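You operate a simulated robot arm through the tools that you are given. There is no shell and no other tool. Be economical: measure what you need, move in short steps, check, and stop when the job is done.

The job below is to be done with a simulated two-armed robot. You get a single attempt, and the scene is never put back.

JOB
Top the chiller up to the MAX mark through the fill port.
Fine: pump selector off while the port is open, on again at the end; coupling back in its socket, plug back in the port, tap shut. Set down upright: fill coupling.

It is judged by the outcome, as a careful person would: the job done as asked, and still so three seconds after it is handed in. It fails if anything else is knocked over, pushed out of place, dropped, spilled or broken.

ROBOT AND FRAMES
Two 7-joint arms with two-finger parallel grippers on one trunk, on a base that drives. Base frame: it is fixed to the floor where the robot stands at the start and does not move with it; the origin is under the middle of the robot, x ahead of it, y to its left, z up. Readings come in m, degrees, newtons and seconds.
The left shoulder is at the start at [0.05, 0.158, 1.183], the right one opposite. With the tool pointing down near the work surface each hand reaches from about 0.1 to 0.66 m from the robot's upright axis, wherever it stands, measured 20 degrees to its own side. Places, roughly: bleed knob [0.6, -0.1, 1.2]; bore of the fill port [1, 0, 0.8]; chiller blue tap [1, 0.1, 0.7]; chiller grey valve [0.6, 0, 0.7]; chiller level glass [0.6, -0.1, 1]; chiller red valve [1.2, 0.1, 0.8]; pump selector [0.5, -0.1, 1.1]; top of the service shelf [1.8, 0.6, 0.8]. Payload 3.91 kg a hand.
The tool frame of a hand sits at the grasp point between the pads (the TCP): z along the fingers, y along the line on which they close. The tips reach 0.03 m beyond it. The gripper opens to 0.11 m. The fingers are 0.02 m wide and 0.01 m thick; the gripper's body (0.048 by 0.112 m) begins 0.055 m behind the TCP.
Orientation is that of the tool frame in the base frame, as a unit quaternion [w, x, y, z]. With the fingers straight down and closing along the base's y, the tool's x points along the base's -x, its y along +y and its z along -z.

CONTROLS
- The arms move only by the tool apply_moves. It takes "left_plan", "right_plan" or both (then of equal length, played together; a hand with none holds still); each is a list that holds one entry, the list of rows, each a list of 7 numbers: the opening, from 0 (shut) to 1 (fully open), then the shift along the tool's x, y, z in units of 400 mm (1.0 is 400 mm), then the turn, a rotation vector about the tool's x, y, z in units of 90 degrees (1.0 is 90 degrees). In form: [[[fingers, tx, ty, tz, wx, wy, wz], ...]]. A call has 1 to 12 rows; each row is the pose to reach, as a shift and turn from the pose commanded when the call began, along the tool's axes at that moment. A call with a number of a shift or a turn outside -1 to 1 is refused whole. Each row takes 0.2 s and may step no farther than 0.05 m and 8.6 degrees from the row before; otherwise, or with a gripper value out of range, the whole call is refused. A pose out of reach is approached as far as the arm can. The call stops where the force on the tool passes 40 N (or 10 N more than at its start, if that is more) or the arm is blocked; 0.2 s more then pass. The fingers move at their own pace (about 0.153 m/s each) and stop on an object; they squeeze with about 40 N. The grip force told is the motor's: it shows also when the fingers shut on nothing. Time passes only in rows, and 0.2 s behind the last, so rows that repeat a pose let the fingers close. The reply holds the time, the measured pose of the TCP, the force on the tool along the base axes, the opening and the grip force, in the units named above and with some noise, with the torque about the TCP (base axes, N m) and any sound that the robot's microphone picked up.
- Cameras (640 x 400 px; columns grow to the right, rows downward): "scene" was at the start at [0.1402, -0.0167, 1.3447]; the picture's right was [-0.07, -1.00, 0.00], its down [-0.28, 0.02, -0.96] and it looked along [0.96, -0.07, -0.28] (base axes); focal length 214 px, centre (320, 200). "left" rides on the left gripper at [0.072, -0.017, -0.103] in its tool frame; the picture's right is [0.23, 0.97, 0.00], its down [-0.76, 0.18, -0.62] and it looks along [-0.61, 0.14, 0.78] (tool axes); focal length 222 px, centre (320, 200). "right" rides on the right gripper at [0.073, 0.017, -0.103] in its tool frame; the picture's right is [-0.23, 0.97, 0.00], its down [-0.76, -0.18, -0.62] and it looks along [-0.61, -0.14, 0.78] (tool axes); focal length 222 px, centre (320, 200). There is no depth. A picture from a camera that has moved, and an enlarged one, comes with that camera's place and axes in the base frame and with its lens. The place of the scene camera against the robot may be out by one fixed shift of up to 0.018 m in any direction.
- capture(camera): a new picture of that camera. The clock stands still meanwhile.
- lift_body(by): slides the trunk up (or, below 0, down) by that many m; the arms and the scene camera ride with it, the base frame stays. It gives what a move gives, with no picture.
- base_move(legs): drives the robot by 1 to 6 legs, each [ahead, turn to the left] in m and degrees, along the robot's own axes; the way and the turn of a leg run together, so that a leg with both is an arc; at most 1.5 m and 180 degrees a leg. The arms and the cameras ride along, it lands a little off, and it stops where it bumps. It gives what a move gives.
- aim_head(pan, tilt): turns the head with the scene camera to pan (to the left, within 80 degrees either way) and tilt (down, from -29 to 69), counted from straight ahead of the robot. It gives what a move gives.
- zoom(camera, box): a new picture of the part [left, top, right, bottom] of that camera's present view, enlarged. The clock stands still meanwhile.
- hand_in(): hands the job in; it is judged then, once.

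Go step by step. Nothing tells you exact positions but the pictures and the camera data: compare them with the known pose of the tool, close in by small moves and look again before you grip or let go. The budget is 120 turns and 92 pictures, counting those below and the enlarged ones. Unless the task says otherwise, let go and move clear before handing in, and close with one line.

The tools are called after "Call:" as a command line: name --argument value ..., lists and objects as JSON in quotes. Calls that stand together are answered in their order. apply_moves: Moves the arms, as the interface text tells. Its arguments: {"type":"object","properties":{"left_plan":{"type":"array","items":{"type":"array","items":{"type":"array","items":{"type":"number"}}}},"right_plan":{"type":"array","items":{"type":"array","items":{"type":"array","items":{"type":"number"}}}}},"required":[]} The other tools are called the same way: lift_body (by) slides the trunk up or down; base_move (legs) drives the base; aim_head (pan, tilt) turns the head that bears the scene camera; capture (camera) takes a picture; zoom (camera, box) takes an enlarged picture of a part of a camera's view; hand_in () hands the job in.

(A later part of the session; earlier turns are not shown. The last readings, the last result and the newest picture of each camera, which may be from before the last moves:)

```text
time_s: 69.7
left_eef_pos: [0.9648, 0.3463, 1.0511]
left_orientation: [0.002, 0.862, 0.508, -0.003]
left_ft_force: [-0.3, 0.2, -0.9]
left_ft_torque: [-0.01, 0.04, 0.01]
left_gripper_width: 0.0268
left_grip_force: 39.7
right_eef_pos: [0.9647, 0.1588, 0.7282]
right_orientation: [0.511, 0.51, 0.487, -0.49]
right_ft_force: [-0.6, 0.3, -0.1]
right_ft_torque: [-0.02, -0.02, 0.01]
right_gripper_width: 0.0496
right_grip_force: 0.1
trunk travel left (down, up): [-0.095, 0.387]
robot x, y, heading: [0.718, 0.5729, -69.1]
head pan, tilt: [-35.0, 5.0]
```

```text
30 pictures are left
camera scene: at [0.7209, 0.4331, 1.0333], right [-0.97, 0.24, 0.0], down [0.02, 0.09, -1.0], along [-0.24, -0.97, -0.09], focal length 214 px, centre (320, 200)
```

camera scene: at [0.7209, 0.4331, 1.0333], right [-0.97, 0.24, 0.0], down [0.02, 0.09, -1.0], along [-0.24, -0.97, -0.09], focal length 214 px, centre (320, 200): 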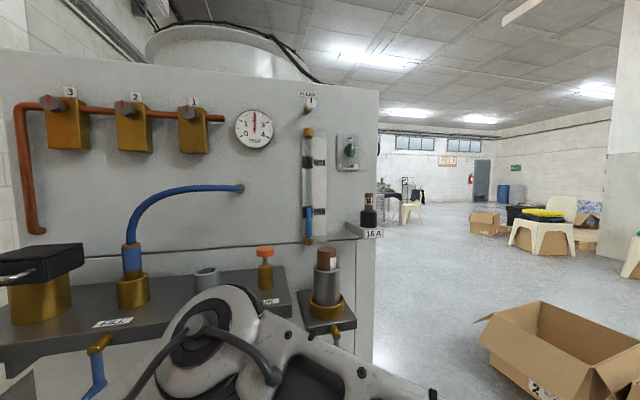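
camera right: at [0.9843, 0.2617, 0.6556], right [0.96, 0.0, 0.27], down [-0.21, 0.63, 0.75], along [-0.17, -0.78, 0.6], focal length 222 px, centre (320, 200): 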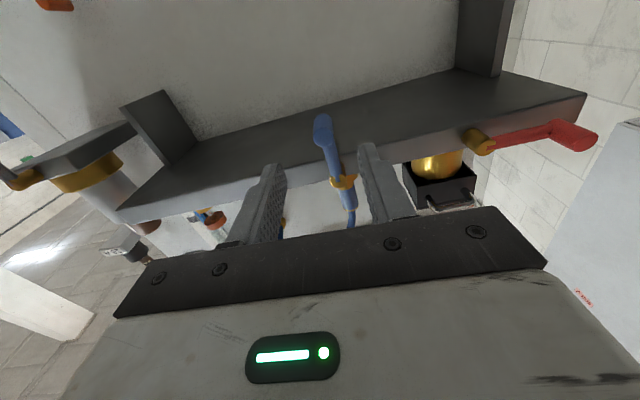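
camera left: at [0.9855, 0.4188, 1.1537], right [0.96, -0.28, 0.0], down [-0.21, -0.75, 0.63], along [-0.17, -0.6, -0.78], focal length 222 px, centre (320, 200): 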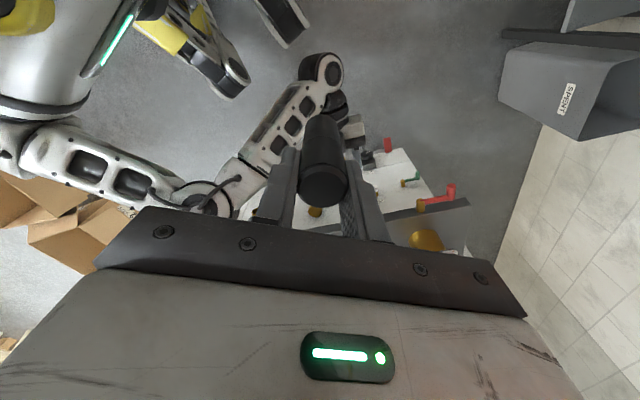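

Perfect: the head camera now sees the level glass, port and tap together. I move onto the tap knob and grip it.

Call:
apply_moves --right_plan '[[[0.45, 0, 0, 0.05, 0, 0, 0], [0.45, 0, 0, 0.1, 0, 0, 0], [0.45, 0, 0, 0.147, 0, 0, 0], [0.1, 0, 0, 0.147, 0, 0, 0], [0, 0, 0, 0.147, 0, 0, 0], [0, 0, 0, 0.147, 0, 0, 0]]]'

Call:
zoom --camera "scene" --box '[60, 300, 220, 400]'

Call:
zoom --camera "scene" --box '[280, 110, 360, 250]'

```text
time_s: 71.1
left_eef_pos: [0.9646, 0.3465, 1.0514]
left_orientation: [0.001, 0.861, 0.508, -0.002]
left_ft_force: [0.8, -0.3, -0.6]
left_ft_torque: [0.02, 0.0, -0.01]
left_gripper_width: 0.0267
left_grip_force: 39.9
right_eef_pos: [0.965, 0.0997, 0.7276]
right_orientation: [0.511, 0.511, 0.487, -0.491]
right_ft_force: [-0.2, -0.7, 0.2]
right_ft_torque: [0.04, 0.04, 0.28]
right_gripper_width: 0.0164
right_grip_force: 44.5
trunk travel left (down, up): [-0.095, 0.387]
robot x, y, heading: [0.7225, 0.5697, -69.3]
head pan, tilt: [-35.0, 5.0]
```

```text
4.00 times, centred on (140, 350) of scene
camera zoom: at [0.7208, 0.433, 1.0334], right [-0.97, 0.25, 0.0], down [0.02, 0.08, -1.0], along [-0.24, -0.97, -0.09], focal length 858 px, centre (1040, -400)
```

zoom: 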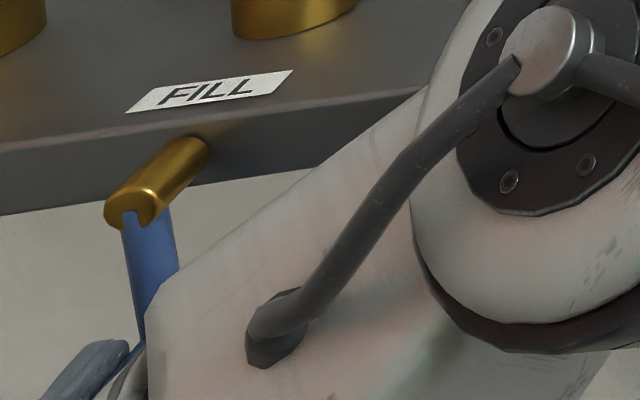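

```text
2.86 times, centred on (320, 180) of scene
camera zoom: at [0.7208, 0.433, 1.0334], right [-0.97, 0.25, 0.0], down [0.02, 0.08, -1.0], along [-0.24, -0.97, -0.09], focal length 613 px, centre (320, 257)
```

zoom: 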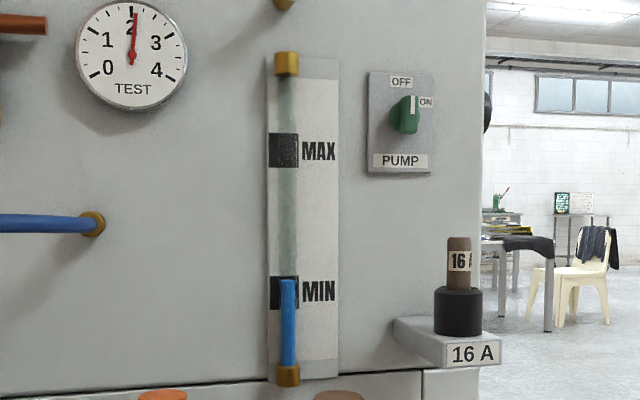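

Tap knob gripped (16 mm); level is at MIN, target the MAX band. I try turning the lever a little to the left (toward +x, like the red one's position).

Call:
apply_moves --right_plan '[[[0, -0.0015, 0.0209, 0, 0, 0, 0.089], [0, -0.0058, 0.0413, 0, 0, 0, 0.178], [0, -0.013, 0.061, 0, 0, 0, 0.267]]]'

Call:
zoom --camera "scene" --box '[60, 120, 360, 400]'

```text
time_s: 71.7
left_eef_pos: [0.9622, 0.3477, 1.0514]
left_orientation: [0.002, 0.862, 0.507, -0.002]
left_ft_force: [-0.6, 0.0, -0.3]
left_ft_torque: [0.01, -0.01, 0.04]
left_gripper_width: 0.0266
left_grip_force: 39.9
right_eef_pos: [0.969, 0.1, 0.7291]
right_orientation: [0.55, 0.563, 0.427, -0.445]
right_ft_force: [-15.2, 8.8, 4.6]
right_ft_torque: [0.03, 0.59, 0.75]
right_gripper_width: 0.0168
right_grip_force: 45.1
trunk travel left (down, up): [-0.095, 0.387]
robot x, y, heading: [0.7186, 0.5712, -69.3]
head pan, tilt: [-35.0, 5.0]
stopped in row 2 (right hand): the force on the tool passed its limit at 46 N (the readings are from after the stop); the commanded pose is now the measured one
```

```text
1.43 times, centred on (210, 260) of scene
camera zoom: at [0.7189, 0.4342, 1.0336], right [-0.97, 0.25, 0.0], down [0.02, 0.08, -1.0], along [-0.25, -0.97, -0.09], focal length 306 px, centre (477, 114)
```

zoom: 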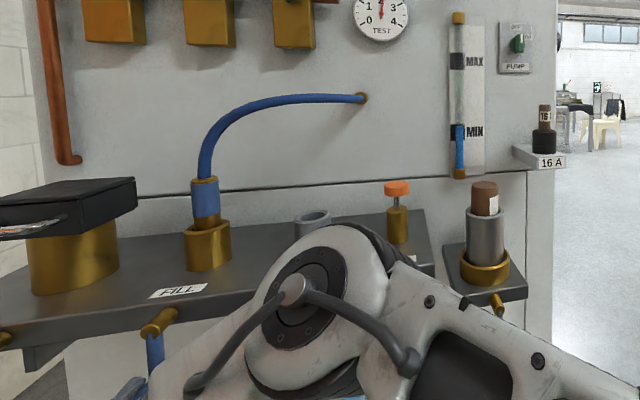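

It doesn't go that way, so it opens to the other side. I turn it to the right (-x) in steps.

Call:
apply_moves --right_plan '[[[0, -0.005, -0.031, 0, 0, 0, -0.089], [0, -0.014, -0.049, 0, 0, 0, -0.178], [0, -0.026, -0.067, 0, 0, 0, -0.267]]]'

Call:
zoom --camera "scene" --box '[60, 120, 360, 400]'

```text
time_s: 72.5
left_eef_pos: [0.9652, 0.3452, 1.0507]
left_orientation: [0.002, 0.862, 0.507, -0.003]
left_ft_force: [-0.5, 0.2, -0.3]
left_ft_torque: [0.01, 0.01, -0.03]
left_gripper_width: 0.0267
left_grip_force: 39.9
right_eef_pos: [0.9454, 0.099, 0.7328]
right_orientation: [-0.452, -0.457, -0.537, 0.547]
right_ft_force: [18.8, -7.8, 16.1]
right_ft_torque: [0.23, 0.56, 1.22]
right_gripper_width: 0.0165
right_grip_force: 45.2
trunk travel left (down, up): [-0.095, 0.387]
robot x, y, heading: [0.7232, 0.5715, -69.6]
head pan, tilt: [-35.0, 5.0]
```

```text
1.43 times, centred on (210, 260) of scene
camera zoom: at [0.7209, 0.4336, 1.0336], right [-0.97, 0.25, 0.0], down [0.02, 0.08, -1.0], along [-0.25, -0.97, -0.09], focal length 306 px, centre (477, 114)
```

zoom: 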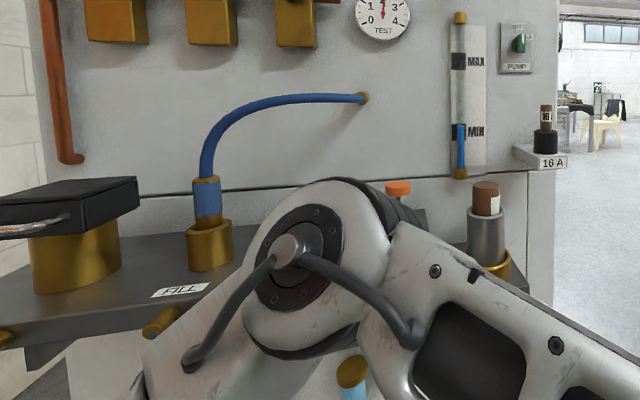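

The lever is turning (~20°). No level change yet; I continue to about 48°.

Call:
apply_moves --right_plan '[[[0, -0.007, -0.032, 0, 0, 0, -0.089], [0, -0.016, -0.051, 0, 0, 0, -0.178], [0, -0.028, -0.068, 0, 0, 0, -0.267]]]'

Call:
zoom --camera "scene" --box '[280, 110, 360, 250]'

```text
time_s: 73.3
left_eef_pos: [0.9645, 0.3475, 1.0517]
left_orientation: [0.002, 0.862, 0.507, -0.004]
left_ft_force: [-0.2, 0.4, -0.1]
left_ft_torque: [0.01, -0.03, -0.01]
left_gripper_width: 0.0266
left_grip_force: 40.1
right_eef_pos: [0.9222, 0.1016, 0.7493]
right_orientation: [-0.33, -0.334, -0.619, 0.63]
right_ft_force: [27.5, -1.5, 22.6]
right_ft_torque: [0.25, -0.08, 1.41]
right_gripper_width: 0.0157
right_grip_force: 44.7
trunk travel left (down, up): [-0.095, 0.387]
robot x, y, heading: [0.7203, 0.572, -69.5]
head pan, tilt: [-35.0, 5.0]
```

```text
2.86 times, centred on (320, 180) of scene
camera zoom: at [0.7212, 0.4345, 1.0337], right [-0.97, 0.25, 0.0], down [0.02, 0.08, -1.0], along [-0.25, -0.97, -0.09], focal length 613 px, centre (320, 257)
```

zoom: 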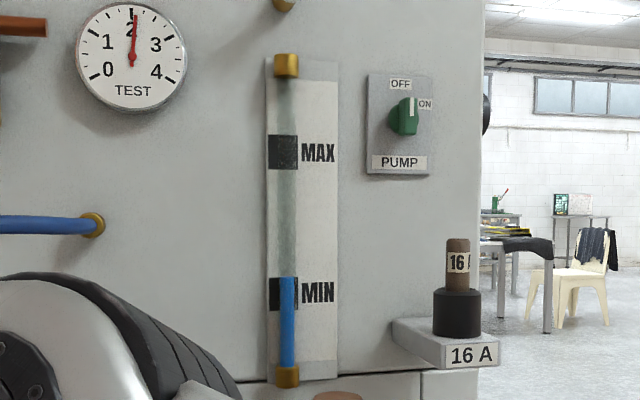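

Water has just begun rising slightly. I relax the pull toward the stem and hold ~1 s to measure the rate.

Call:
apply_moves --right_plan '[[[0, -0.01, 0.003, 0, 0, 0, 0], [0, -0.01, 0.003, 0, 0, 0, 0], [0, -0.01, 0.003, 0, 0, 0, 0], [0, -0.01, 0.003, 0, 0, 0, 0], [0, -0.01, 0.003, 0, 0, 0, 0]]]'

Call:
zoom --camera "scene" --box '[280, 110, 360, 250]'

```text
time_s: 74.5
left_eef_pos: [0.9643, 0.3469, 1.0509]
left_orientation: [0.002, 0.862, 0.507, -0.003]
left_ft_force: [0.1, 1.0, -0.6]
left_ft_torque: [0.0, 0.01, 0.0]
left_gripper_width: 0.0265
left_grip_force: 40.2
right_eef_pos: [0.9214, 0.1016, 0.7496]
right_orientation: [-0.326, -0.337, -0.621, 0.628]
right_ft_force: [9.2, 4.1, 8.6]
right_ft_torque: [-0.39, -0.08, 1.61]
right_gripper_width: 0.0163
right_grip_force: 45.0
trunk travel left (down, up): [-0.095, 0.387]
robot x, y, heading: [0.7206, 0.566, -69.3]
head pan, tilt: [-35.0, 5.0]
```

```text
2.86 times, centred on (320, 180) of scene
camera zoom: at [0.7203, 0.4341, 1.0335], right [-0.97, 0.25, 0.0], down [0.02, 0.08, -1.0], along [-0.25, -0.97, -0.09], focal length 613 px, centre (320, 257)
```

zoom: 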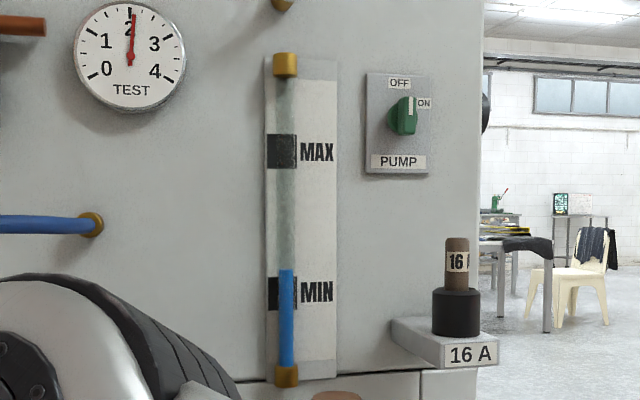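

It rises steadily, about 7.5 px/s against ~119 px to go (≈15 s). I hold the tap here and wait.

Call:
apply_moves --right_plan '[[[0, 0, 0, 0, 0, 0, 0], [0, 0, 0, 0, 0, 0, 0], [0, 0, 0, 0, 0, 0, 0], [0, 0, 0, 0, 0, 0, 0], [0, 0, 0, 0, 0, 0, 0], [0, 0, 0, 0, 0, 0, 0], [0, 0, 0, 0, 0, 0, 0], [0, 0, 0, 0, 0, 0, 0], [0, 0, 0, 0, 0, 0, 0], [0, 0, 0, 0, 0, 0, 0], [0, 0, 0, 0, 0, 0, 0], [0, 0, 0, 0, 0, 0, 0]]]'

Call:
apply_moves --right_plan '[[[0, 0, 0, 0, 0, 0, 0], [0, 0, 0, 0, 0, 0, 0], [0, 0, 0, 0, 0, 0, 0], [0, 0, 0, 0, 0, 0, 0], [0, 0, 0, 0, 0, 0, 0], [0, 0, 0, 0, 0, 0, 0], [0, 0, 0, 0, 0, 0, 0], [0, 0, 0, 0, 0, 0, 0], [0, 0, 0, 0, 0, 0, 0], [0, 0, 0, 0, 0, 0, 0], [0, 0, 0, 0, 0, 0, 0], [0, 0, 0, 0, 0, 0, 0]]]'

Call:
zoom --camera "scene" --box '[280, 110, 360, 250]'

```text
time_s: 77.1
left_eef_pos: [0.9641, 0.3469, 1.0506]
left_orientation: [0.002, 0.862, 0.506, -0.003]
left_ft_force: [-0.3, 0.7, -0.8]
left_ft_torque: [-0.01, -0.02, 0.05]
left_gripper_width: 0.0268
left_grip_force: 39.7
right_eef_pos: [0.9215, 0.1012, 0.7494]
right_orientation: [-0.324, -0.338, -0.62, 0.629]
right_ft_force: [11.1, 6.6, 6.5]
right_ft_torque: [0.44, 0.11, 1.12]
right_gripper_width: 0.0163
right_grip_force: 45.4
trunk travel left (down, up): [-0.095, 0.387]
robot x, y, heading: [0.7189, 0.5732, -69.1]
head pan, tilt: [-35.0, 5.0]
```

```text
time_s: 79.7
left_eef_pos: [0.9639, 0.3466, 1.0503]
left_orientation: [0.001, 0.862, 0.507, -0.003]
left_ft_force: [-0.7, -0.2, -0.1]
left_ft_torque: [0.0, 0.03, 0.03]
left_gripper_width: 0.0268
left_grip_force: 40.4
right_eef_pos: [0.9216, 0.1016, 0.7505]
right_orientation: [-0.324, -0.338, -0.621, 0.629]
right_ft_force: [11.2, 7.6, 6.4]
right_ft_torque: [0.45, 0.04, 1.1]
right_gripper_width: 0.0164
right_grip_force: 44.8
trunk travel left (down, up): [-0.095, 0.387]
robot x, y, heading: [0.7217, 0.5676, -69.3]
head pan, tilt: [-35.0, 5.0]
```

```text
2.86 times, centred on (320, 180) of scene
camera zoom: at [0.7205, 0.4341, 1.0335], right [-0.97, 0.25, 0.0], down [0.02, 0.08, -1.0], along [-0.25, -0.97, -0.09], focal length 613 px, centre (320, 257)
```

zoom: 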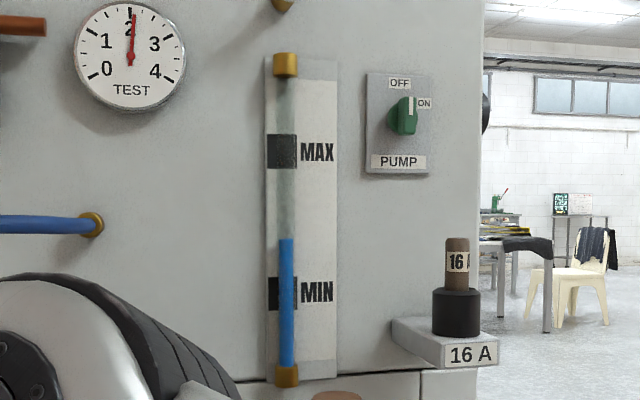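

Rate is 5.8 px/s; ~87 px to go. I wait about 13 s more in holds, then check.

Call:
apply_moves --right_plan '[[[0, 0, 0, 0, 0, 0, 0], [0, 0, 0, 0, 0, 0, 0], [0, 0, 0, 0, 0, 0, 0], [0, 0, 0, 0, 0, 0, 0], [0, 0, 0, 0, 0, 0, 0], [0, 0, 0, 0, 0, 0, 0], [0, 0, 0, 0, 0, 0, 0], [0, 0, 0, 0, 0, 0, 0], [0, 0, 0, 0, 0, 0, 0], [0, 0, 0, 0, 0, 0, 0], [0, 0, 0, 0, 0, 0, 0], [0, 0, 0, 0, 0, 0, 0]]]'

Call:
apply_moves --right_plan '[[[0, 0, 0, 0, 0, 0, 0], [0, 0, 0, 0, 0, 0, 0], [0, 0, 0, 0, 0, 0, 0], [0, 0, 0, 0, 0, 0, 0], [0, 0, 0, 0, 0, 0, 0], [0, 0, 0, 0, 0, 0, 0], [0, 0, 0, 0, 0, 0, 0], [0, 0, 0, 0, 0, 0, 0], [0, 0, 0, 0, 0, 0, 0], [0, 0, 0, 0, 0, 0, 0], [0, 0, 0, 0, 0, 0, 0], [0, 0, 0, 0, 0, 0, 0]]]'

Call:
apply_moves --right_plan '[[[0, 0, 0, 0, 0, 0, 0], [0, 0, 0, 0, 0, 0, 0], [0, 0, 0, 0, 0, 0, 0], [0, 0, 0, 0, 0, 0, 0], [0, 0, 0, 0, 0, 0, 0], [0, 0, 0, 0, 0, 0, 0], [0, 0, 0, 0, 0, 0, 0], [0, 0, 0, 0, 0, 0, 0], [0, 0, 0, 0, 0, 0, 0], [0, 0, 0, 0, 0, 0, 0], [0, 0, 0, 0, 0, 0, 0], [0, 0, 0, 0, 0, 0, 0]]]'

Call:
apply_moves --right_plan '[[[0, 0, 0, 0, 0, 0, 0], [0, 0, 0, 0, 0, 0, 0], [0, 0, 0, 0, 0, 0, 0], [0, 0, 0, 0, 0, 0, 0], [0, 0, 0, 0, 0, 0, 0], [0, 0, 0, 0, 0, 0, 0], [0, 0, 0, 0, 0, 0, 0], [0, 0, 0, 0, 0, 0, 0], [0, 0, 0, 0, 0, 0, 0], [0, 0, 0, 0, 0, 0, 0], [0, 0, 0, 0, 0, 0, 0], [0, 0, 0, 0, 0, 0, 0]]]'

Call:
zoom --camera "scene" --box '[280, 110, 360, 250]'

```text
time_s: 82.3
left_eef_pos: [0.964, 0.3463, 1.0509]
left_orientation: [0.002, 0.862, 0.507, -0.003]
left_ft_force: [0.6, -0.3, -1.1]
left_ft_torque: [0.01, 0.0, 0.01]
left_gripper_width: 0.0265
left_grip_force: 39.9
right_eef_pos: [0.9213, 0.1012, 0.7501]
right_orientation: [-0.324, -0.339, -0.62, 0.629]
right_ft_force: [9.6, 6.7, 6.4]
right_ft_torque: [0.42, 0.01, 1.13]
right_gripper_width: 0.0162
right_grip_force: 45.4
trunk travel left (down, up): [-0.095, 0.387]
robot x, y, heading: [0.7244, 0.5731, -69.2]
head pan, tilt: [-35.0, 5.0]
```

```text
time_s: 84.9
left_eef_pos: [0.9633, 0.3471, 1.0501]
left_orientation: [0.002, 0.862, 0.507, -0.002]
left_ft_force: [-0.5, -0.3, -1.4]
left_ft_torque: [0.06, -0.03, -0.01]
left_gripper_width: 0.0269
left_grip_force: 39.9
right_eef_pos: [0.9209, 0.0995, 0.7495]
right_orientation: [-0.324, -0.339, -0.621, 0.628]
right_ft_force: [9.3, 8.3, 5.8]
right_ft_torque: [0.45, 0.01, 1.08]
right_gripper_width: 0.0161
right_grip_force: 44.9
trunk travel left (down, up): [-0.095, 0.387]
robot x, y, heading: [0.7193, 0.5681, -69.4]
head pan, tilt: [-35.0, 5.0]
```

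```text
time_s: 87.5
left_eef_pos: [0.9635, 0.3468, 1.0504]
left_orientation: [0.002, 0.862, 0.507, -0.003]
left_ft_force: [-0.4, 0.1, 0.5]
left_ft_torque: [-0.04, -0.03, 0.0]
left_gripper_width: 0.0267
left_grip_force: 40.4
right_eef_pos: [0.9205, 0.1013, 0.7499]
right_orientation: [-0.323, -0.339, -0.621, 0.629]
right_ft_force: [7.8, 7.7, 5.8]
right_ft_torque: [0.43, 0.03, 1.11]
right_gripper_width: 0.0159
right_grip_force: 44.8
trunk travel left (down, up): [-0.095, 0.387]
robot x, y, heading: [0.7216, 0.5739, -69.2]
head pan, tilt: [-35.0, 5.0]
```

```text
time_s: 90.1
left_eef_pos: [0.9626, 0.3479, 1.0502]
left_orientation: [0.001, 0.862, 0.506, -0.003]
left_ft_force: [-0.7, 0.6, 0.0]
left_ft_torque: [0.02, -0.01, -0.01]
left_gripper_width: 0.027
left_grip_force: 40.2
right_eef_pos: [0.9192, 0.102, 0.7491]
right_orientation: [-0.323, -0.339, -0.62, 0.629]
right_ft_force: [6.5, 8.2, 3.7]
right_ft_torque: [0.45, 0.01, 1.06]
right_gripper_width: 0.0163
right_grip_force: 44.7
trunk travel left (down, up): [-0.095, 0.387]
robot x, y, heading: [0.7197, 0.5678, -69.4]
head pan, tilt: [-35.0, 5.0]
```

```text
2.86 times, centred on (320, 180) of scene
camera zoom: at [0.7203, 0.434, 1.0335], right [-0.97, 0.25, 0.0], down [0.02, 0.08, -1.0], along [-0.25, -0.97, -0.09], focal length 613 px, centre (320, 257)
```

zoom: 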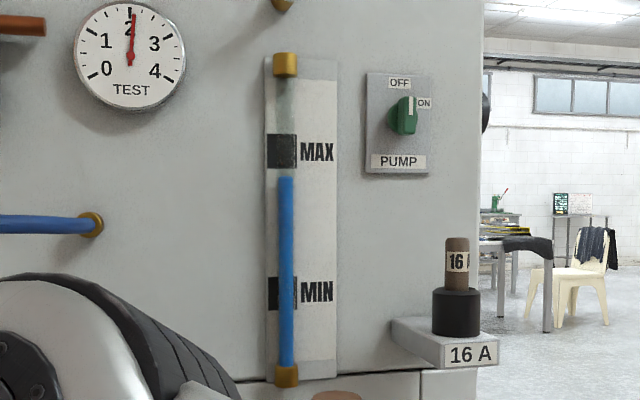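

At row 176, rising 6 px/s toward the band centre ~150. I wait 3.6 s more, then close the lever.

Call:
apply_moves --right_plan '[[[0, 0, 0, 0, 0, 0, 0], [0, 0, 0, 0, 0, 0, 0], [0, 0, 0, 0, 0, 0, 0], [0, 0, 0, 0, 0, 0, 0], [0, 0, 0, 0, 0, 0, 0], [0, 0, 0, 0, 0, 0, 0], [0, 0, 0, 0, 0, 0, 0], [0, 0, 0, 0, 0, 0, 0], [0, 0, 0, 0, 0, 0, 0], [0, 0, 0, 0, 0, 0, 0], [0, 0, 0, 0, 0, 0, 0], [0, 0, 0, 0, 0, 0, 0]]]'

Call:
apply_moves --right_plan '[[[0, 0, 0, 0, 0, 0, 0], [0, 0, 0, 0, 0, 0, 0], [0, 0, 0, 0, 0, 0, 0], [0, 0.002, 0.017, 0, 0, 0, 0.089], [0, 0.004, 0.037, 0, 0, 0, 0.178], [0, 0.004, 0.057, 0, 0, 0, 0.267], [0, 0.002, 0.0765, 0, 0, 0, 0.356], [0, -0.004, 0.096, 0, 0, 0, 0.445], [0, -0.012, 0.114, 0, 0, 0, 0.533], [0, -0.02, 0.127, 0, 0, 0, 0.6], [0, -0.026, 0.135, 0, 0, 0, 0.6]]]'

Call:
zoom --camera "scene" --box '[280, 110, 360, 250]'

```text
time_s: 92.7
left_eef_pos: [0.9623, 0.3471, 1.0513]
left_orientation: [0.002, 0.862, 0.507, -0.003]
left_ft_force: [0.1, -0.4, -0.9]
left_ft_torque: [0.01, 0.01, -0.03]
left_gripper_width: 0.0267
left_grip_force: 40.3
right_eef_pos: [0.9221, 0.101, 0.7495]
right_orientation: [-0.324, -0.339, -0.621, 0.628]
right_ft_force: [5.0, 7.8, 3.9]
right_ft_torque: [0.51, 0.03, 1.05]
right_gripper_width: 0.0163
right_grip_force: 45.1
trunk travel left (down, up): [-0.095, 0.387]
robot x, y, heading: [0.7227, 0.5674, -69.5]
head pan, tilt: [-35.0, 5.0]
```

```text
time_s: 95.1
left_eef_pos: [0.9626, 0.346, 1.0511]
left_orientation: [0.001, 0.862, 0.506, -0.004]
left_ft_force: [0.1, 0.1, -0.4]
left_ft_torque: [0.03, 0.01, 0.0]
left_gripper_width: 0.0268
left_grip_force: 39.9
right_eef_pos: [0.9691, 0.1014, 0.7251]
right_orientation: [0.571, 0.585, 0.4, -0.414]
right_ft_force: [-17.0, 26.5, -18.8]
right_ft_torque: [-0.35, -0.24, 0.62]
right_gripper_width: 0.0166
right_grip_force: 45.3
trunk travel left (down, up): [-0.095, 0.387]
robot x, y, heading: [0.7228, 0.5678, -69.6]
head pan, tilt: [-35.0, 5.0]
```

```text
2.86 times, centred on (320, 180) of scene
camera zoom: at [0.7192, 0.434, 1.0332], right [-0.97, 0.25, 0.0], down [0.02, 0.08, -1.0], along [-0.25, -0.97, -0.09], focal length 613 px, centre (320, 257)
```

zoom: 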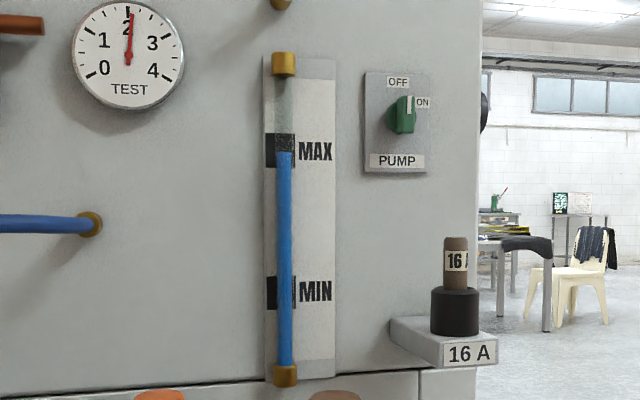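

The level stands at the centre of the MAX band, with the tap back against its shut stop. I release the tap and back off.

Call:
apply_moves --right_plan '[[[0.25, 0, 0, 0, 0, 0, 0], [0.45, 0, 0, 0, 0, 0, 0], [0.45, 0, 0, 0, 0, 0, 0], [0.45, 0, 0, -0.1, 0, 0, 0], [0.45, 0, 0, -0.2, 0, 0, 0]]]'

Call:
zoom --camera "scene" --box '[60, 120, 360, 400]'

```text
time_s: 96.3
left_eef_pos: [0.9636, 0.3454, 1.0514]
left_orientation: [0.002, 0.862, 0.507, -0.003]
left_ft_force: [-0.4, -0.3, -0.3]
left_ft_torque: [0.0, -0.02, -0.01]
left_gripper_width: 0.0267
left_grip_force: 40.5
right_eef_pos: [0.9713, 0.1573, 0.7298]
right_orientation: [0.574, 0.584, 0.4, -0.412]
right_ft_force: [0.1, 0.2, -0.2]
right_ft_torque: [0.0, -0.01, 0.01]
right_gripper_width: 0.0496
right_grip_force: 0.0
right hand out of reach, approached as far as the arm can: row 5
trunk travel left (down, up): [-0.095, 0.387]
robot x, y, heading: [0.7232, 0.5715, -69.4]
head pan, tilt: [-35.0, 5.0]
```

```text
1.43 times, centred on (210, 260) of scene
camera zoom: at [0.72, 0.4333, 1.0334], right [-0.97, 0.25, 0.0], down [0.02, 0.08, -1.0], along [-0.25, -0.97, -0.09], focal length 306 px, centre (477, 114)
```

zoom: 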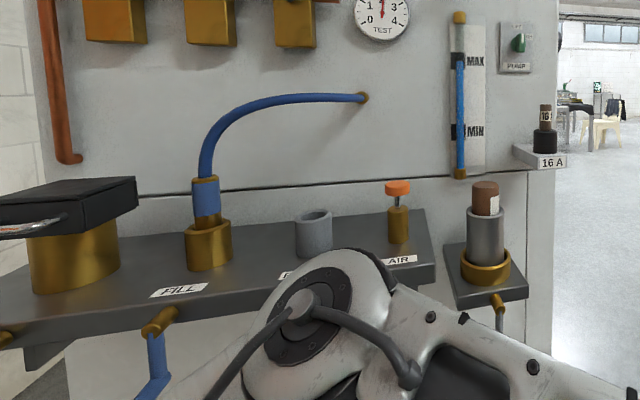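

Lever hangs in its original shut position and the level holds at MAX. Now I raise the trunk, level the right hand's roll and come to the coupling's height.

Call:
lift_body --by 0.1

Call:
apply_moves --right_plan '[[[0.65, -0.05, 0.018, 0, 0, 0, -0.074], [0.65, -0.1, 0.036, 0, 0, 0, -0.148], [0.65, -0.153, 0.055, 0, 0, 0, -0.222], [0.65, -0.153, 0.055, 0.04, 0, 0, -0.222], [0.65, -0.153, 0.055, 0.08, 0, 0, -0.222]]]'

Call:
capture --camera "right"

```text
time_s: 97.6
left_eef_pos: [0.963, 0.3447, 1.1511]
left_orientation: [0.001, 0.862, 0.507, -0.003]
left_ft_force: [-0.2, 0.7, 0.4]
left_ft_torque: [0.05, 0.01, 0.0]
left_gripper_width: 0.0267
left_grip_force: 40.1
right_eef_pos: [0.9703, 0.1559, 0.8284]
right_orientation: [0.574, 0.584, 0.4, -0.411]
right_ft_force: [-0.3, 0.3, -0.4]
right_ft_torque: [-0.02, -0.03, -0.01]
right_gripper_width: 0.0492
right_grip_force: 0.0
trunk travel left (down, up): [-0.195, 0.287]
robot x, y, heading: [0.7255, 0.5688, -69.2]
head pan, tilt: [-35.0, 5.0]
```

```text
time_s: 98.8
left_eef_pos: [0.9629, 0.3475, 1.1497]
left_orientation: [0.002, 0.863, 0.506, -0.003]
left_ft_force: [1.0, 0.5, 0.3]
left_ft_torque: [0.01, -0.04, 0.01]
left_gripper_width: 0.0267
left_grip_force: 40.2
right_eef_pos: [0.9699, 0.1248, 0.8947]
right_orientation: [0.493, 0.506, 0.495, -0.506]
right_ft_force: [0.1, -0.3, -0.2]
right_ft_torque: [0.02, -0.02, 0.06]
right_gripper_width: 0.0714
right_grip_force: 0.2
trunk travel left (down, up): [-0.195, 0.287]
robot x, y, heading: [0.7209, 0.5691, -69.1]
head pan, tilt: [-35.0, 5.0]
```

```text
19 pictures are left
camera right: at [0.9882, 0.2277, 0.8228], right [0.97, -0.02, 0.23], down [-0.16, 0.63, 0.76], along [-0.16, -0.78, 0.61], focal length 222 px, centre (320, 200)
```

right: 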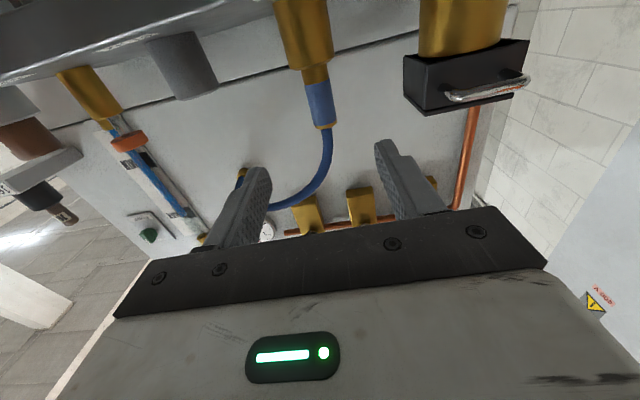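

The coupling is right ahead at ≈(0.967, -0.04, 0.896). I move in around it and close.

Call:
apply_moves --right_plan '[[[0.65, -0.003, 0.005, 0.1, 0, 0, 0], [0.65, -0.003, 0.005, 0.2, 0, 0, 0], [0.65, -0.003, 0.005, 0.3, 0, 0, 0], [0.65, -0.003, 0.005, 0.36, 0, 0, 0], [0.65, -0.003, 0.005, 0.41, 0, 0, 0], [0.3, -0.003, 0.005, 0.41, 0, 0, 0], [0, -0.003, 0.005, 0.41, 0, 0, 0], [0, -0.003, 0.005, 0.41, 0, 0, 0]]]'

Call:
capture --camera "right"

```text
time_s: 100.6
left_eef_pos: [0.9633, 0.3461, 1.1504]
left_orientation: [0.002, 0.862, 0.507, -0.002]
left_ft_force: [-0.3, -0.6, 0.2]
left_ft_torque: [-0.02, -0.01, -0.03]
left_gripper_width: 0.0269
left_grip_force: 40.3
right_eef_pos: [0.9682, -0.0393, 0.8953]
right_orientation: [0.494, 0.506, 0.496, -0.504]
right_ft_force: [0.6, 0.1, -1.2]
right_ft_torque: [0.01, -0.01, -0.01]
right_gripper_width: 0.0266
right_grip_force: 40.6
trunk travel left (down, up): [-0.195, 0.287]
robot x, y, heading: [0.7228, 0.5714, -69.2]
head pan, tilt: [-35.0, 5.0]
```

```text
18 pictures are left
camera right: at [0.9865, 0.0633, 0.8228], right [0.97, -0.02, 0.23], down [-0.16, 0.62, 0.76], along [-0.16, -0.78, 0.6], focal length 222 px, centre (320, 200)
```

right: 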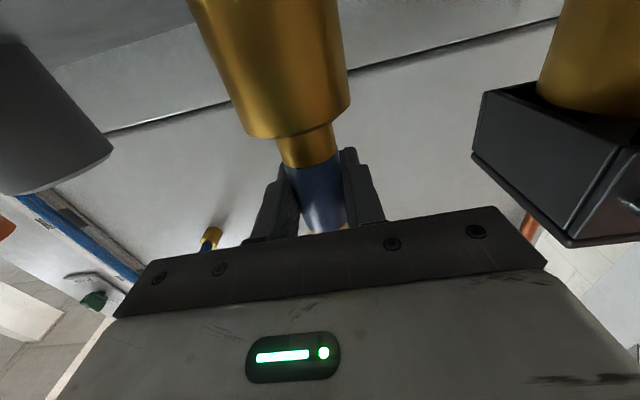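

Gripped cleanly with no side force. I lift it out and carry it over above PARK.

Call:
apply_moves --right_plan '[[[0, -0.03, 0, 0, 0, 0, 0], [0, -0.08, 0, 0, 0, 0, 0], [0, -0.14, 0, 0, 0, 0, 0], [0, -0.2, 0, 0, 0, 0, 0], [0, -0.26, 0, 0, 0, 0, 0], [0, -0.26, -0.066, 0.002, 0, 0, 0], [0, -0.26, -0.132, 0.004, 0, 0, 0], [0, -0.26, -0.198, 0.006, 0, 0, 0], [0, -0.26, -0.264, 0.008, 0, 0, 0], [0, -0.26, -0.329, 0.0093, 0, 0, 0], [0, -0.26, -0.329, 0.0093, 0, 0, 0]]]'

Call:
capture --camera "scene"

```text
time_s: 103.0
left_eef_pos: [0.964, 0.3459, 1.1501]
left_orientation: [0.001, 0.862, 0.507, -0.003]
left_ft_force: [0.0, -0.2, -0.6]
left_ft_torque: [0.0, 0.01, 0.03]
left_gripper_width: 0.0267
left_grip_force: 39.8
right_eef_pos: [0.8366, -0.0412, 0.9988]
right_orientation: [0.494, 0.506, 0.495, -0.505]
right_ft_force: [-0.1, 0.1, -1.1]
right_ft_torque: [-0.05, -0.03, -0.02]
right_gripper_width: 0.0269
right_grip_force: 40.6
trunk travel left (down, up): [-0.195, 0.287]
robot x, y, heading: [0.7225, 0.5696, -69.3]
head pan, tilt: [-35.0, 5.0]
```

```text
17 pictures are left
camera scene: at [0.72, 0.4332, 1.1333], right [-0.97, 0.25, 0.0], down [0.02, 0.08, -1.0], along [-0.25, -0.97, -0.09], focal length 214 px, centre (320, 200)
```

scene: 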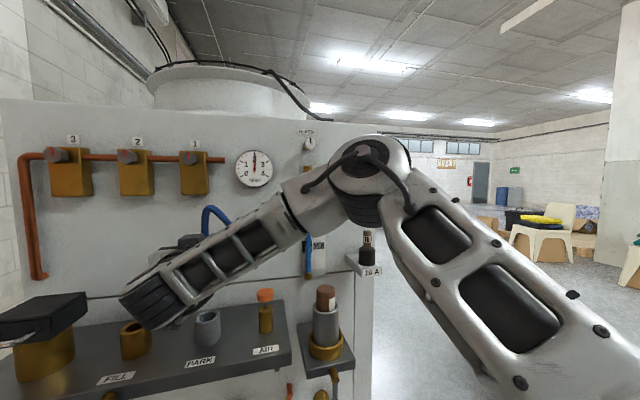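

Above PARK. I lower carefully.

Call:
apply_moves --right_plan '[[[0, 0.05, 0, -0.002, 0, 0, 0], [0, 0.1, 0, -0.002, 0, 0, 0], [0, 0.13, 0, -0.002, 0, 0, 0], [0, 0.15, 0, -0.002, 0, 0, 0], [0, 0.17, 0, -0.002, 0, 0, 0], [0, 0.19, 0, -0.002, 0, 0, 0], [0, 0.21, 0, -0.002, 0, 0, 0]]]'

```text
time_s: 104.6
left_eef_pos: [0.9633, 0.3468, 1.1504]
left_orientation: [0.002, 0.862, 0.507, -0.003]
left_ft_force: [1.7, 0.0, -0.4]
left_ft_torque: [0.01, -0.01, 0.01]
left_gripper_width: 0.0268
left_grip_force: 40.1
right_eef_pos: [0.8354, -0.0396, 0.9162]
right_orientation: [0.494, 0.506, 0.495, -0.505]
right_ft_force: [-0.6, -0.3, -0.8]
right_ft_torque: [0.0, -0.01, -0.03]
right_gripper_width: 0.0269
right_grip_force: 40.0
trunk travel left (down, up): [-0.195, 0.287]
robot x, y, heading: [0.7204, 0.5697, -69.5]
head pan, tilt: [-35.0, 5.0]
```

Inside the socket with no contact force. I lower the rest until it seats.

Call:
apply_moves --right_plan '[[[0, 0.015, 0, 0, 0, 0, 0], [0, 0.03, 0, 0, 0, 0, 0], [0, 0.045, 0, 0, 0, 0, 0], [0, 0.058, 0, 0, 0, 0, 0], [0, 0.065, 0, 0, 0, 0, 0]]]'

Call:
capture --camera "right"

```text
time_s: 105.8
left_eef_pos: [0.9634, 0.3475, 1.1516]
left_orientation: [0.001, 0.862, 0.506, -0.003]
left_ft_force: [0.4, -0.2, 0.2]
left_ft_torque: [0.03, -0.01, 0.01]
left_gripper_width: 0.0269
left_grip_force: 39.9
right_eef_pos: [0.8372, -0.0391, 0.8925]
right_orientation: [-0.496, -0.505, -0.493, 0.506]
right_ft_force: [-0.3, 1.1, 9.9]
right_ft_torque: [0.23, -0.03, -0.01]
right_gripper_width: 0.0268
right_grip_force: 40.4
trunk travel left (down, up): [-0.195, 0.287]
robot x, y, heading: [0.7199, 0.5662, -69.1]
head pan, tilt: [-35.0, 5.0]
```

```text
16 pictures are left
camera right: at [0.8554, 0.0633, 0.8199], right [0.97, -0.02, 0.23], down [-0.16, 0.63, 0.76], along [-0.16, -0.78, 0.61], focal length 222 px, centre (320, 200)
```

right: 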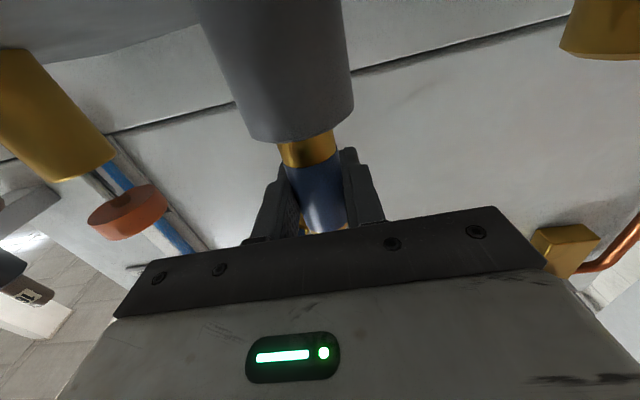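

Seated at z≈0.8925, as it was at the start. I let go and back the right hand away.

Call:
apply_moves --right_plan '[[[0.3, 0, 0, 0, 0, 0, 0], [0.6, 0, 0, 0, 0, 0, 0], [0.6, 0, 0, 0, 0, 0, 0], [0.6, 0, 0, -0.1, 0, 0, 0], [0.6, 0, 0, -0.2, 0, 0, 0], [0.6, 0, 0, -0.3, 0, 0, 0], [0.6, -0.1, -0.05, -0.36, 0, 0, 0], [0.6, -0.2, -0.1, -0.36, 0, 0, 0]]]'

Call:
aim_head --pan 0 --tilt 35

Call:
capture --camera "scene"

```text
refused: row 7 steps farther than a row can; nothing moved
```

```text
time_s: 106.8
left_eef_pos: [0.9628, 0.3475, 1.1517]
left_orientation: [0.002, 0.862, 0.507, -0.003]
left_ft_force: [0.4, -0.1, 0.3]
left_ft_torque: [-0.02, 0.0, 0.0]
left_gripper_width: 0.0266
left_grip_force: 40.4
right_eef_pos: [0.837, -0.0386, 0.8925]
right_orientation: [-0.496, -0.505, -0.493, 0.507]
right_ft_force: [1.5, -4.0, 19.9]
right_ft_torque: [-0.22, -0.1, 0.02]
right_gripper_width: 0.0267
right_grip_force: 40.1
trunk travel left (down, up): [-0.195, 0.287]
robot x, y, heading: [0.7203, 0.566, -69.3]
head pan, tilt: [0.0, 35.0]
```

```text
15 pictures are left
camera scene: at [0.7737, 0.4411, 1.0855], right [-0.94, -0.35, 0.0], down [-0.2, 0.54, -0.82], along [0.29, -0.77, -0.57], focal length 214 px, centre (320, 200)
```

scene: 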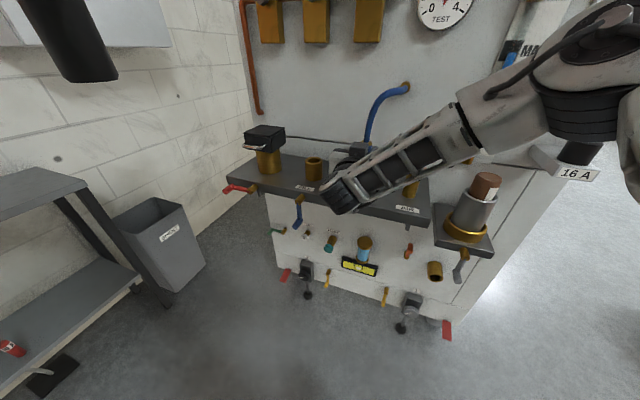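

One row was too long; I redo the release with shorter steps.

Call:
apply_moves --right_plan '[[[0.3, 0, 0, 0, 0, 0, 0], [0.6, 0, 0, 0, 0, 0, 0], [0.6, 0, 0, 0, 0, 0, 0], [0.6, 0, 0, -0.08, 0, 0, 0], [0.6, 0, 0, -0.16, 0, 0, 0], [0.6, 0, 0, -0.24, 0, 0, 0], [0.6, 0, 0, -0.32, 0, 0, 0], [0.6, -0.08, 0, -0.34, 0, 0, 0], [0.6, -0.16, 0, -0.34, 0, 0, 0]]]'

```text
time_s: 108.8
left_eef_pos: [0.9626, 0.3465, 1.1502]
left_orientation: [0.001, 0.862, 0.507, -0.002]
left_ft_force: [0.0, 0.5, -0.2]
left_ft_torque: [-0.01, 0.0, -0.03]
left_gripper_width: 0.0266
left_grip_force: 39.6
right_eef_pos: [0.8404, 0.0981, 0.954]
right_orientation: [0.493, 0.506, 0.495, -0.505]
right_ft_force: [0.2, 0.4, 0.4]
right_ft_torque: [-0.01, 0.01, -0.01]
right_gripper_width: 0.0663
right_grip_force: 0.0
trunk travel left (down, up): [-0.195, 0.287]
robot x, y, heading: [0.7195, 0.5664, -69.2]
head pan, tilt: [0.0, 35.0]
```

Now I fold the right hand back (tool down, to the right) and restore the left hand's yaw.

Call:
apply_moves --right_plan '[[[0.6, -0.023, -0.033, -0.029, 0, 0.0833, 0], [0.6, -0.046, -0.067, -0.058, 0, 0.1667, 0], [0.6, -0.069, -0.1, -0.0875, 0, 0.25, 0], [0.6, -0.092, -0.133, -0.117, 0, 0.333, 0], [0.6, -0.115, -0.167, -0.146, 0, 0.4167, 0], [0.6, -0.1375, -0.2, -0.175, 0, 0.5, 0], [0.6, -0.16, -0.233, -0.204, 0, 0.583, 0], [0.6, -0.183, -0.267, -0.233, 0, 0.6667, 0], [0.6, -0.206, -0.3, -0.2625, 0, 0.75, 0], [0.6, -0.229, -0.333, -0.292, 0, 0.8333, 0], [0.6, -0.252, -0.367, -0.321, 0, 0.9167, 0], [0.6, -0.275, -0.4, -0.35, 0, 1.0, 0]]]' --left_plan '[[[0, 0, 0, 0, 0, 0, -0.04], [0, 0, 0, 0, 0, 0, -0.08], [0, 0, 0, 0, 0, 0, -0.12], [0, 0, 0, 0, 0, 0, -0.16], [0, 0, 0, 0, 0, 0, -0.2], [0, 0, 0, 0, 0, 0, -0.24], [0, 0, 0, 0, 0, 0, -0.28], [0, 0, 0, 0, 0, 0, -0.32], [0, 0, 0, 0, 0, 0, -0.36], [0, 0, 0, 0, 0, 0, -0.4], [0, 0, 0, 0, 0, 0, -0.44], [0, 0, 0, 0, 0, 0, -0.48]]]'

Call:
base_move --legs '[[0.1, 0]]'

Call:
capture --camera "scene"

```text
time_s: 111.4
left_eef_pos: [0.963, 0.3464, 1.1506]
left_orientation: [-0.001, 0.614, 0.789, -0.003]
left_ft_force: [-0.5, -0.4, -1.8]
left_ft_torque: [0.01, 0.02, -0.01]
left_gripper_width: 0.0267
left_grip_force: 39.8
right_eef_pos: [0.6829, 0.2402, 1.0651]
right_orientation: [-0.001, 0.715, 0.699, 0.002]
right_ft_force: [0.4, -1.2, 0.2]
right_ft_torque: [0.01, 0.02, 0.0]
right_gripper_width: 0.0661
right_grip_force: 0.1
trunk travel left (down, up): [-0.195, 0.287]
robot x, y, heading: [0.7181, 0.5673, -69.4]
head pan, tilt: [0.0, 35.0]
```

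```text
time_s: 112.6
left_eef_pos: [0.9978, 0.252, 1.1509]
left_orientation: [0.0, 0.615, 0.788, -0.003]
left_ft_force: [0.7, 0.1, -0.7]
left_ft_torque: [-0.02, 0.0, 0.01]
left_gripper_width: 0.0267
left_grip_force: 40.1
right_eef_pos: [0.7181, 0.1458, 1.0634]
right_orientation: [-0.001, 0.715, 0.699, 0.0]
right_ft_force: [0.3, 0.0, -0.3]
right_ft_torque: [0.0, -0.02, 0.0]
right_gripper_width: 0.0658
right_grip_force: 0.0
trunk travel left (down, up): [-0.195, 0.287]
robot x, y, heading: [0.7558, 0.4781, -69.2]
head pan, tilt: [0.0, 35.0]
```

```text
14 pictures are left
camera scene: at [0.809, 0.3468, 1.0851], right [-0.94, -0.35, 0.0], down [-0.2, 0.54, -0.82], along [0.29, -0.77, -0.57], focal length 214 px, centre (320, 200)
```

scene: 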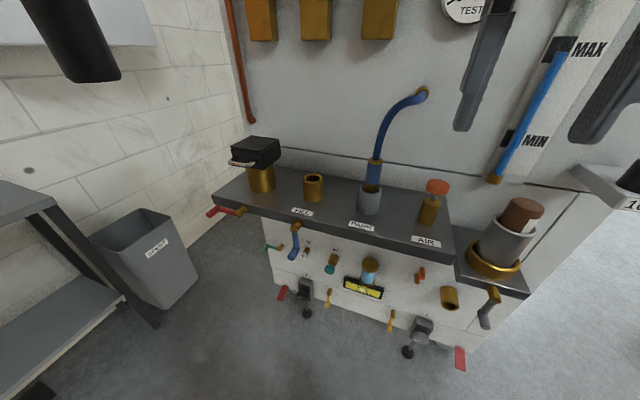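

The coupling stands upright in PARK and the level is at MAX. Now I bring the plug (left hand) over the FILL port.

Call:
apply_moves --left_plan '[[[0, -0.087, -0.031, 0.047, 0, 0, 0], [0, -0.174, -0.061, 0.094, 0, 0, 0], [0, -0.261, -0.092, 0.142, 0, 0, 0], [0, -0.348, -0.123, 0.189, 0, 0, 0], [0, -0.435, -0.153, 0.236, 0, 0, 0], [0, -0.522, -0.184, 0.283, 0, 0, 0], [0, -0.609, -0.215, 0.33, 0, 0, 0], [0, -0.696, -0.2455, 0.3775, 0, 0, 0], [0, -0.696, -0.2455, 0.3775, 0, 0, 0]]]'

Call:
capture --camera "left"

Call:
zoom --camera "scene" --box '[240, 80, 400, 230]'

```text
time_s: 114.6
left_eef_pos: [0.9709, -0.0307, 0.9964]
left_orientation: [0.001, 0.616, 0.788, -0.002]
left_ft_force: [-0.5, -0.7, 0.4]
left_ft_torque: [0.0, -0.04, 0.02]
left_gripper_width: 0.0268
left_grip_force: 39.9
left hand out of reach, approached as far as the arm can: row 8, 9
right_eef_pos: [0.7169, 0.1473, 1.0633]
right_orientation: [0.0, 0.715, 0.699, 0.001]
right_ft_force: [-0.3, -0.2, -0.2]
right_ft_torque: [-0.01, -0.01, 0.03]
right_gripper_width: 0.066
right_grip_force: 0.0
trunk travel left (down, up): [-0.195, 0.287]
robot x, y, heading: [0.7571, 0.4794, -69.4]
head pan, tilt: [0.0, 35.0]
```

```text
13 pictures are left
camera left: at [0.9375, 0.0362, 1.0993], right [0.89, 0.46, 0.0], down [0.36, -0.69, 0.63], along [0.28, -0.56, -0.78], focal length 222 px, centre (320, 200)
```

left: 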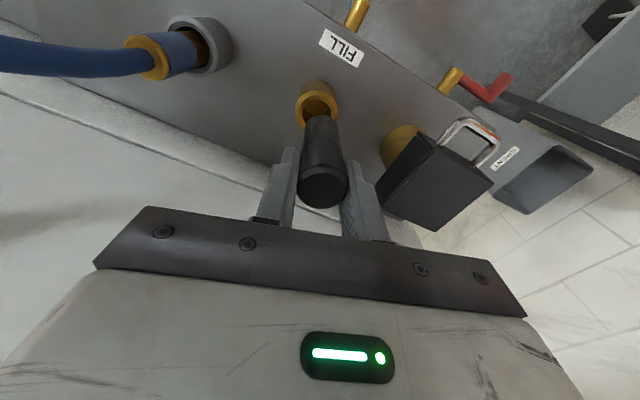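

```text
2.67 times, centred on (320, 155) of scene
camera zoom: at [0.8086, 0.3469, 1.0852], right [-0.94, -0.35, 0.0], down [-0.2, 0.54, -0.82], along [0.29, -0.77, -0.57], focal length 572 px, centre (320, 320)
```

zoom: 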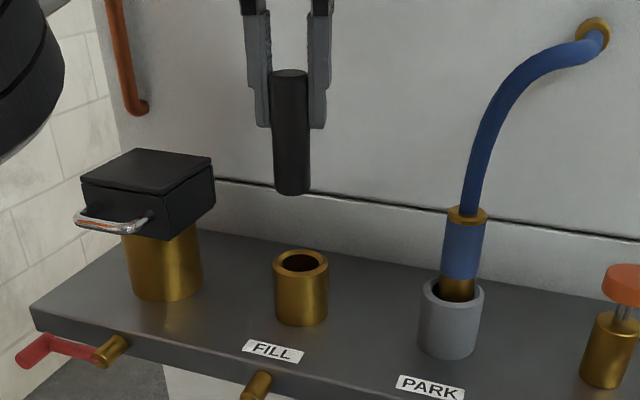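

The left hand is ~11 mm short of reach, so I nudge the base forward 25 mm and correct.

Call:
base_move --legs '[[0.025, 0]]'

```text
time_s: 115.4
left_eef_pos: [0.9802, -0.054, 0.9957]
left_orientation: [0.001, 0.615, 0.789, -0.003]
left_ft_force: [-0.6, -0.2, 0.1]
left_ft_torque: [0.02, -0.03, 0.0]
left_gripper_width: 0.0267
left_grip_force: 40.2
right_eef_pos: [0.7277, 0.1231, 1.0655]
right_orientation: [-0.001, 0.715, 0.699, 0.0]
right_ft_force: [-0.9, 0.5, 0.8]
right_ft_torque: [-0.01, -0.02, -0.03]
right_gripper_width: 0.0659
right_grip_force: 0.0
trunk travel left (down, up): [-0.195, 0.287]
robot x, y, heading: [0.7663, 0.4518, -69.5]
head pan, tilt: [0.0, 35.0]
```

Call:
apply_moves --left_plan '[[[0, 0.036, -0.016, 0.0, 0, 0, 0], [0, 0.036, -0.016, 0.06, 0, 0, 0], [0, 0.036, -0.016, 0.12, 0, 0, 0], [0, 0.036, -0.016, 0.155, 0, 0, 0], [0, 0.036, -0.016, 0.155, 0, 0, 0]]]'

Call:
zoom --camera "left" --box '[240, 60, 420, 220]'

Call:
zoom --camera "scene" --box '[260, 110, 370, 220]'

```text
time_s: 116.6
left_eef_pos: [0.969, -0.041, 0.9343]
left_orientation: [0.001, 0.615, 0.788, -0.003]
left_ft_force: [-1.0, 1.1, 0.0]
left_ft_torque: [0.02, -0.01, 0.03]
left_gripper_width: 0.0267
left_grip_force: 39.7
right_eef_pos: [0.7268, 0.1258, 1.0644]
right_orientation: [0.0, 0.715, 0.699, 0.001]
right_ft_force: [0.4, -0.1, 0.2]
right_ft_torque: [-0.01, -0.02, 0.01]
right_gripper_width: 0.066
right_grip_force: 0.1
trunk travel left (down, up): [-0.195, 0.287]
robot x, y, heading: [0.7678, 0.4535, -69.5]
head pan, tilt: [0.0, 35.0]
```

```text
2.50 times, centred on (330, 140) of left
camera zoom: at [0.9365, 0.0257, 1.0373], right [0.89, 0.46, -0.01], down [0.36, -0.69, 0.63], along [0.28, -0.56, -0.78], focal length 555 px, centre (295, 350)
```

zoom: 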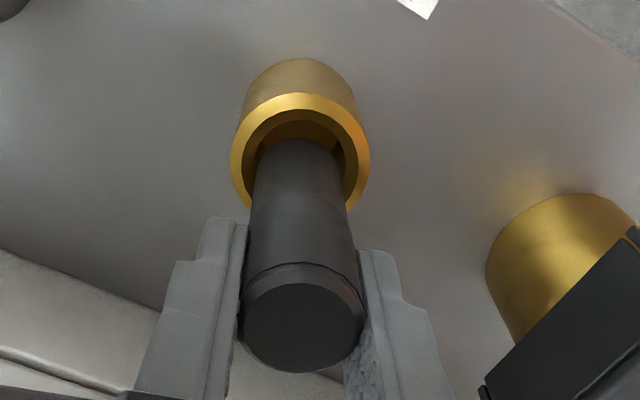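

```text
3.64 times, centred on (315, 165) of scene
camera zoom: at [0.8177, 0.3237, 1.0852], right [-0.94, -0.35, 0.0], down [-0.2, 0.54, -0.82], along [0.29, -0.77, -0.57], focal length 780 px, centre (338, 327)
```

zoom: 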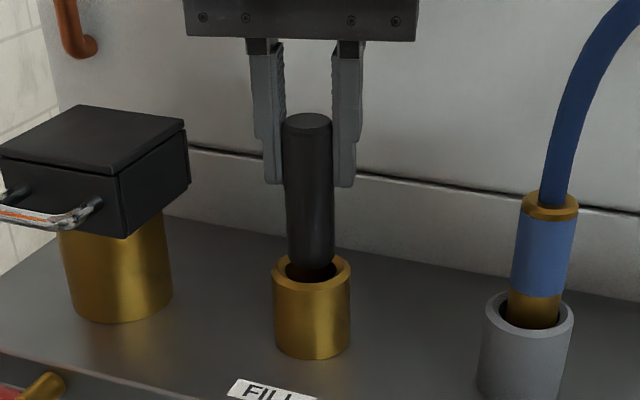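

Plug and bore look aligned. I lower the plug gently to its seating height.

Call:
apply_moves --left_plan '[[[0, 0, 0, 0.02, 0, 0, 0], [0, 0, 0, 0.04, 0, 0, 0], [0, 0, 0, 0.06, 0, 0, 0], [0, 0, 0, 0.08, 0, 0, 0], [0, 0, 0, 0.1, 0, 0, 0], [0, 0, 0, 0.115, 0, 0, 0], [0, 0, 0, 0.125, 0, 0, 0]]]'

Call:
zoom --camera "scene" --box '[260, 110, 370, 220]'

```text
time_s: 118.2
left_eef_pos: [0.9693, -0.0422, 0.8854]
left_orientation: [0.001, 0.614, 0.789, -0.005]
left_ft_force: [-0.5, 0.1, 2.6]
left_ft_torque: [0.1, -0.01, 0.0]
left_gripper_width: 0.0266
left_grip_force: 39.8
right_eef_pos: [0.7262, 0.1227, 1.0647]
right_orientation: [0.0, 0.715, 0.699, 0.0]
right_ft_force: [0.3, 0.1, 0.3]
right_ft_torque: [0.0, -0.03, 0.01]
right_gripper_width: 0.0662
right_grip_force: 0.0
trunk travel left (down, up): [-0.195, 0.287]
robot x, y, heading: [0.7672, 0.4557, -69.3]
head pan, tilt: [0.0, 35.0]
```

```text
3.64 times, centred on (315, 165) of scene
camera zoom: at [0.8176, 0.324, 1.0853], right [-0.94, -0.35, 0.0], down [-0.2, 0.54, -0.82], along [0.29, -0.77, -0.57], focal length 780 px, centre (338, 327)
```

zoom: 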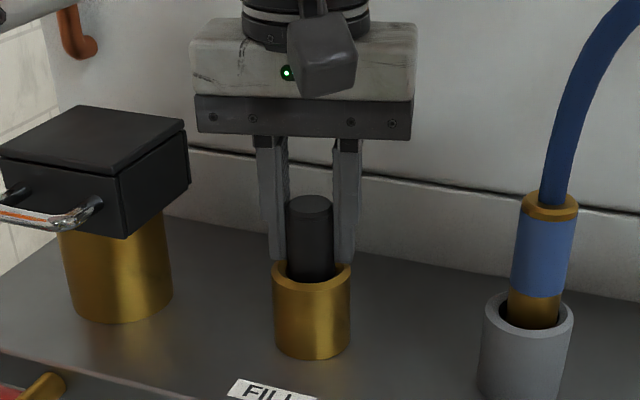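

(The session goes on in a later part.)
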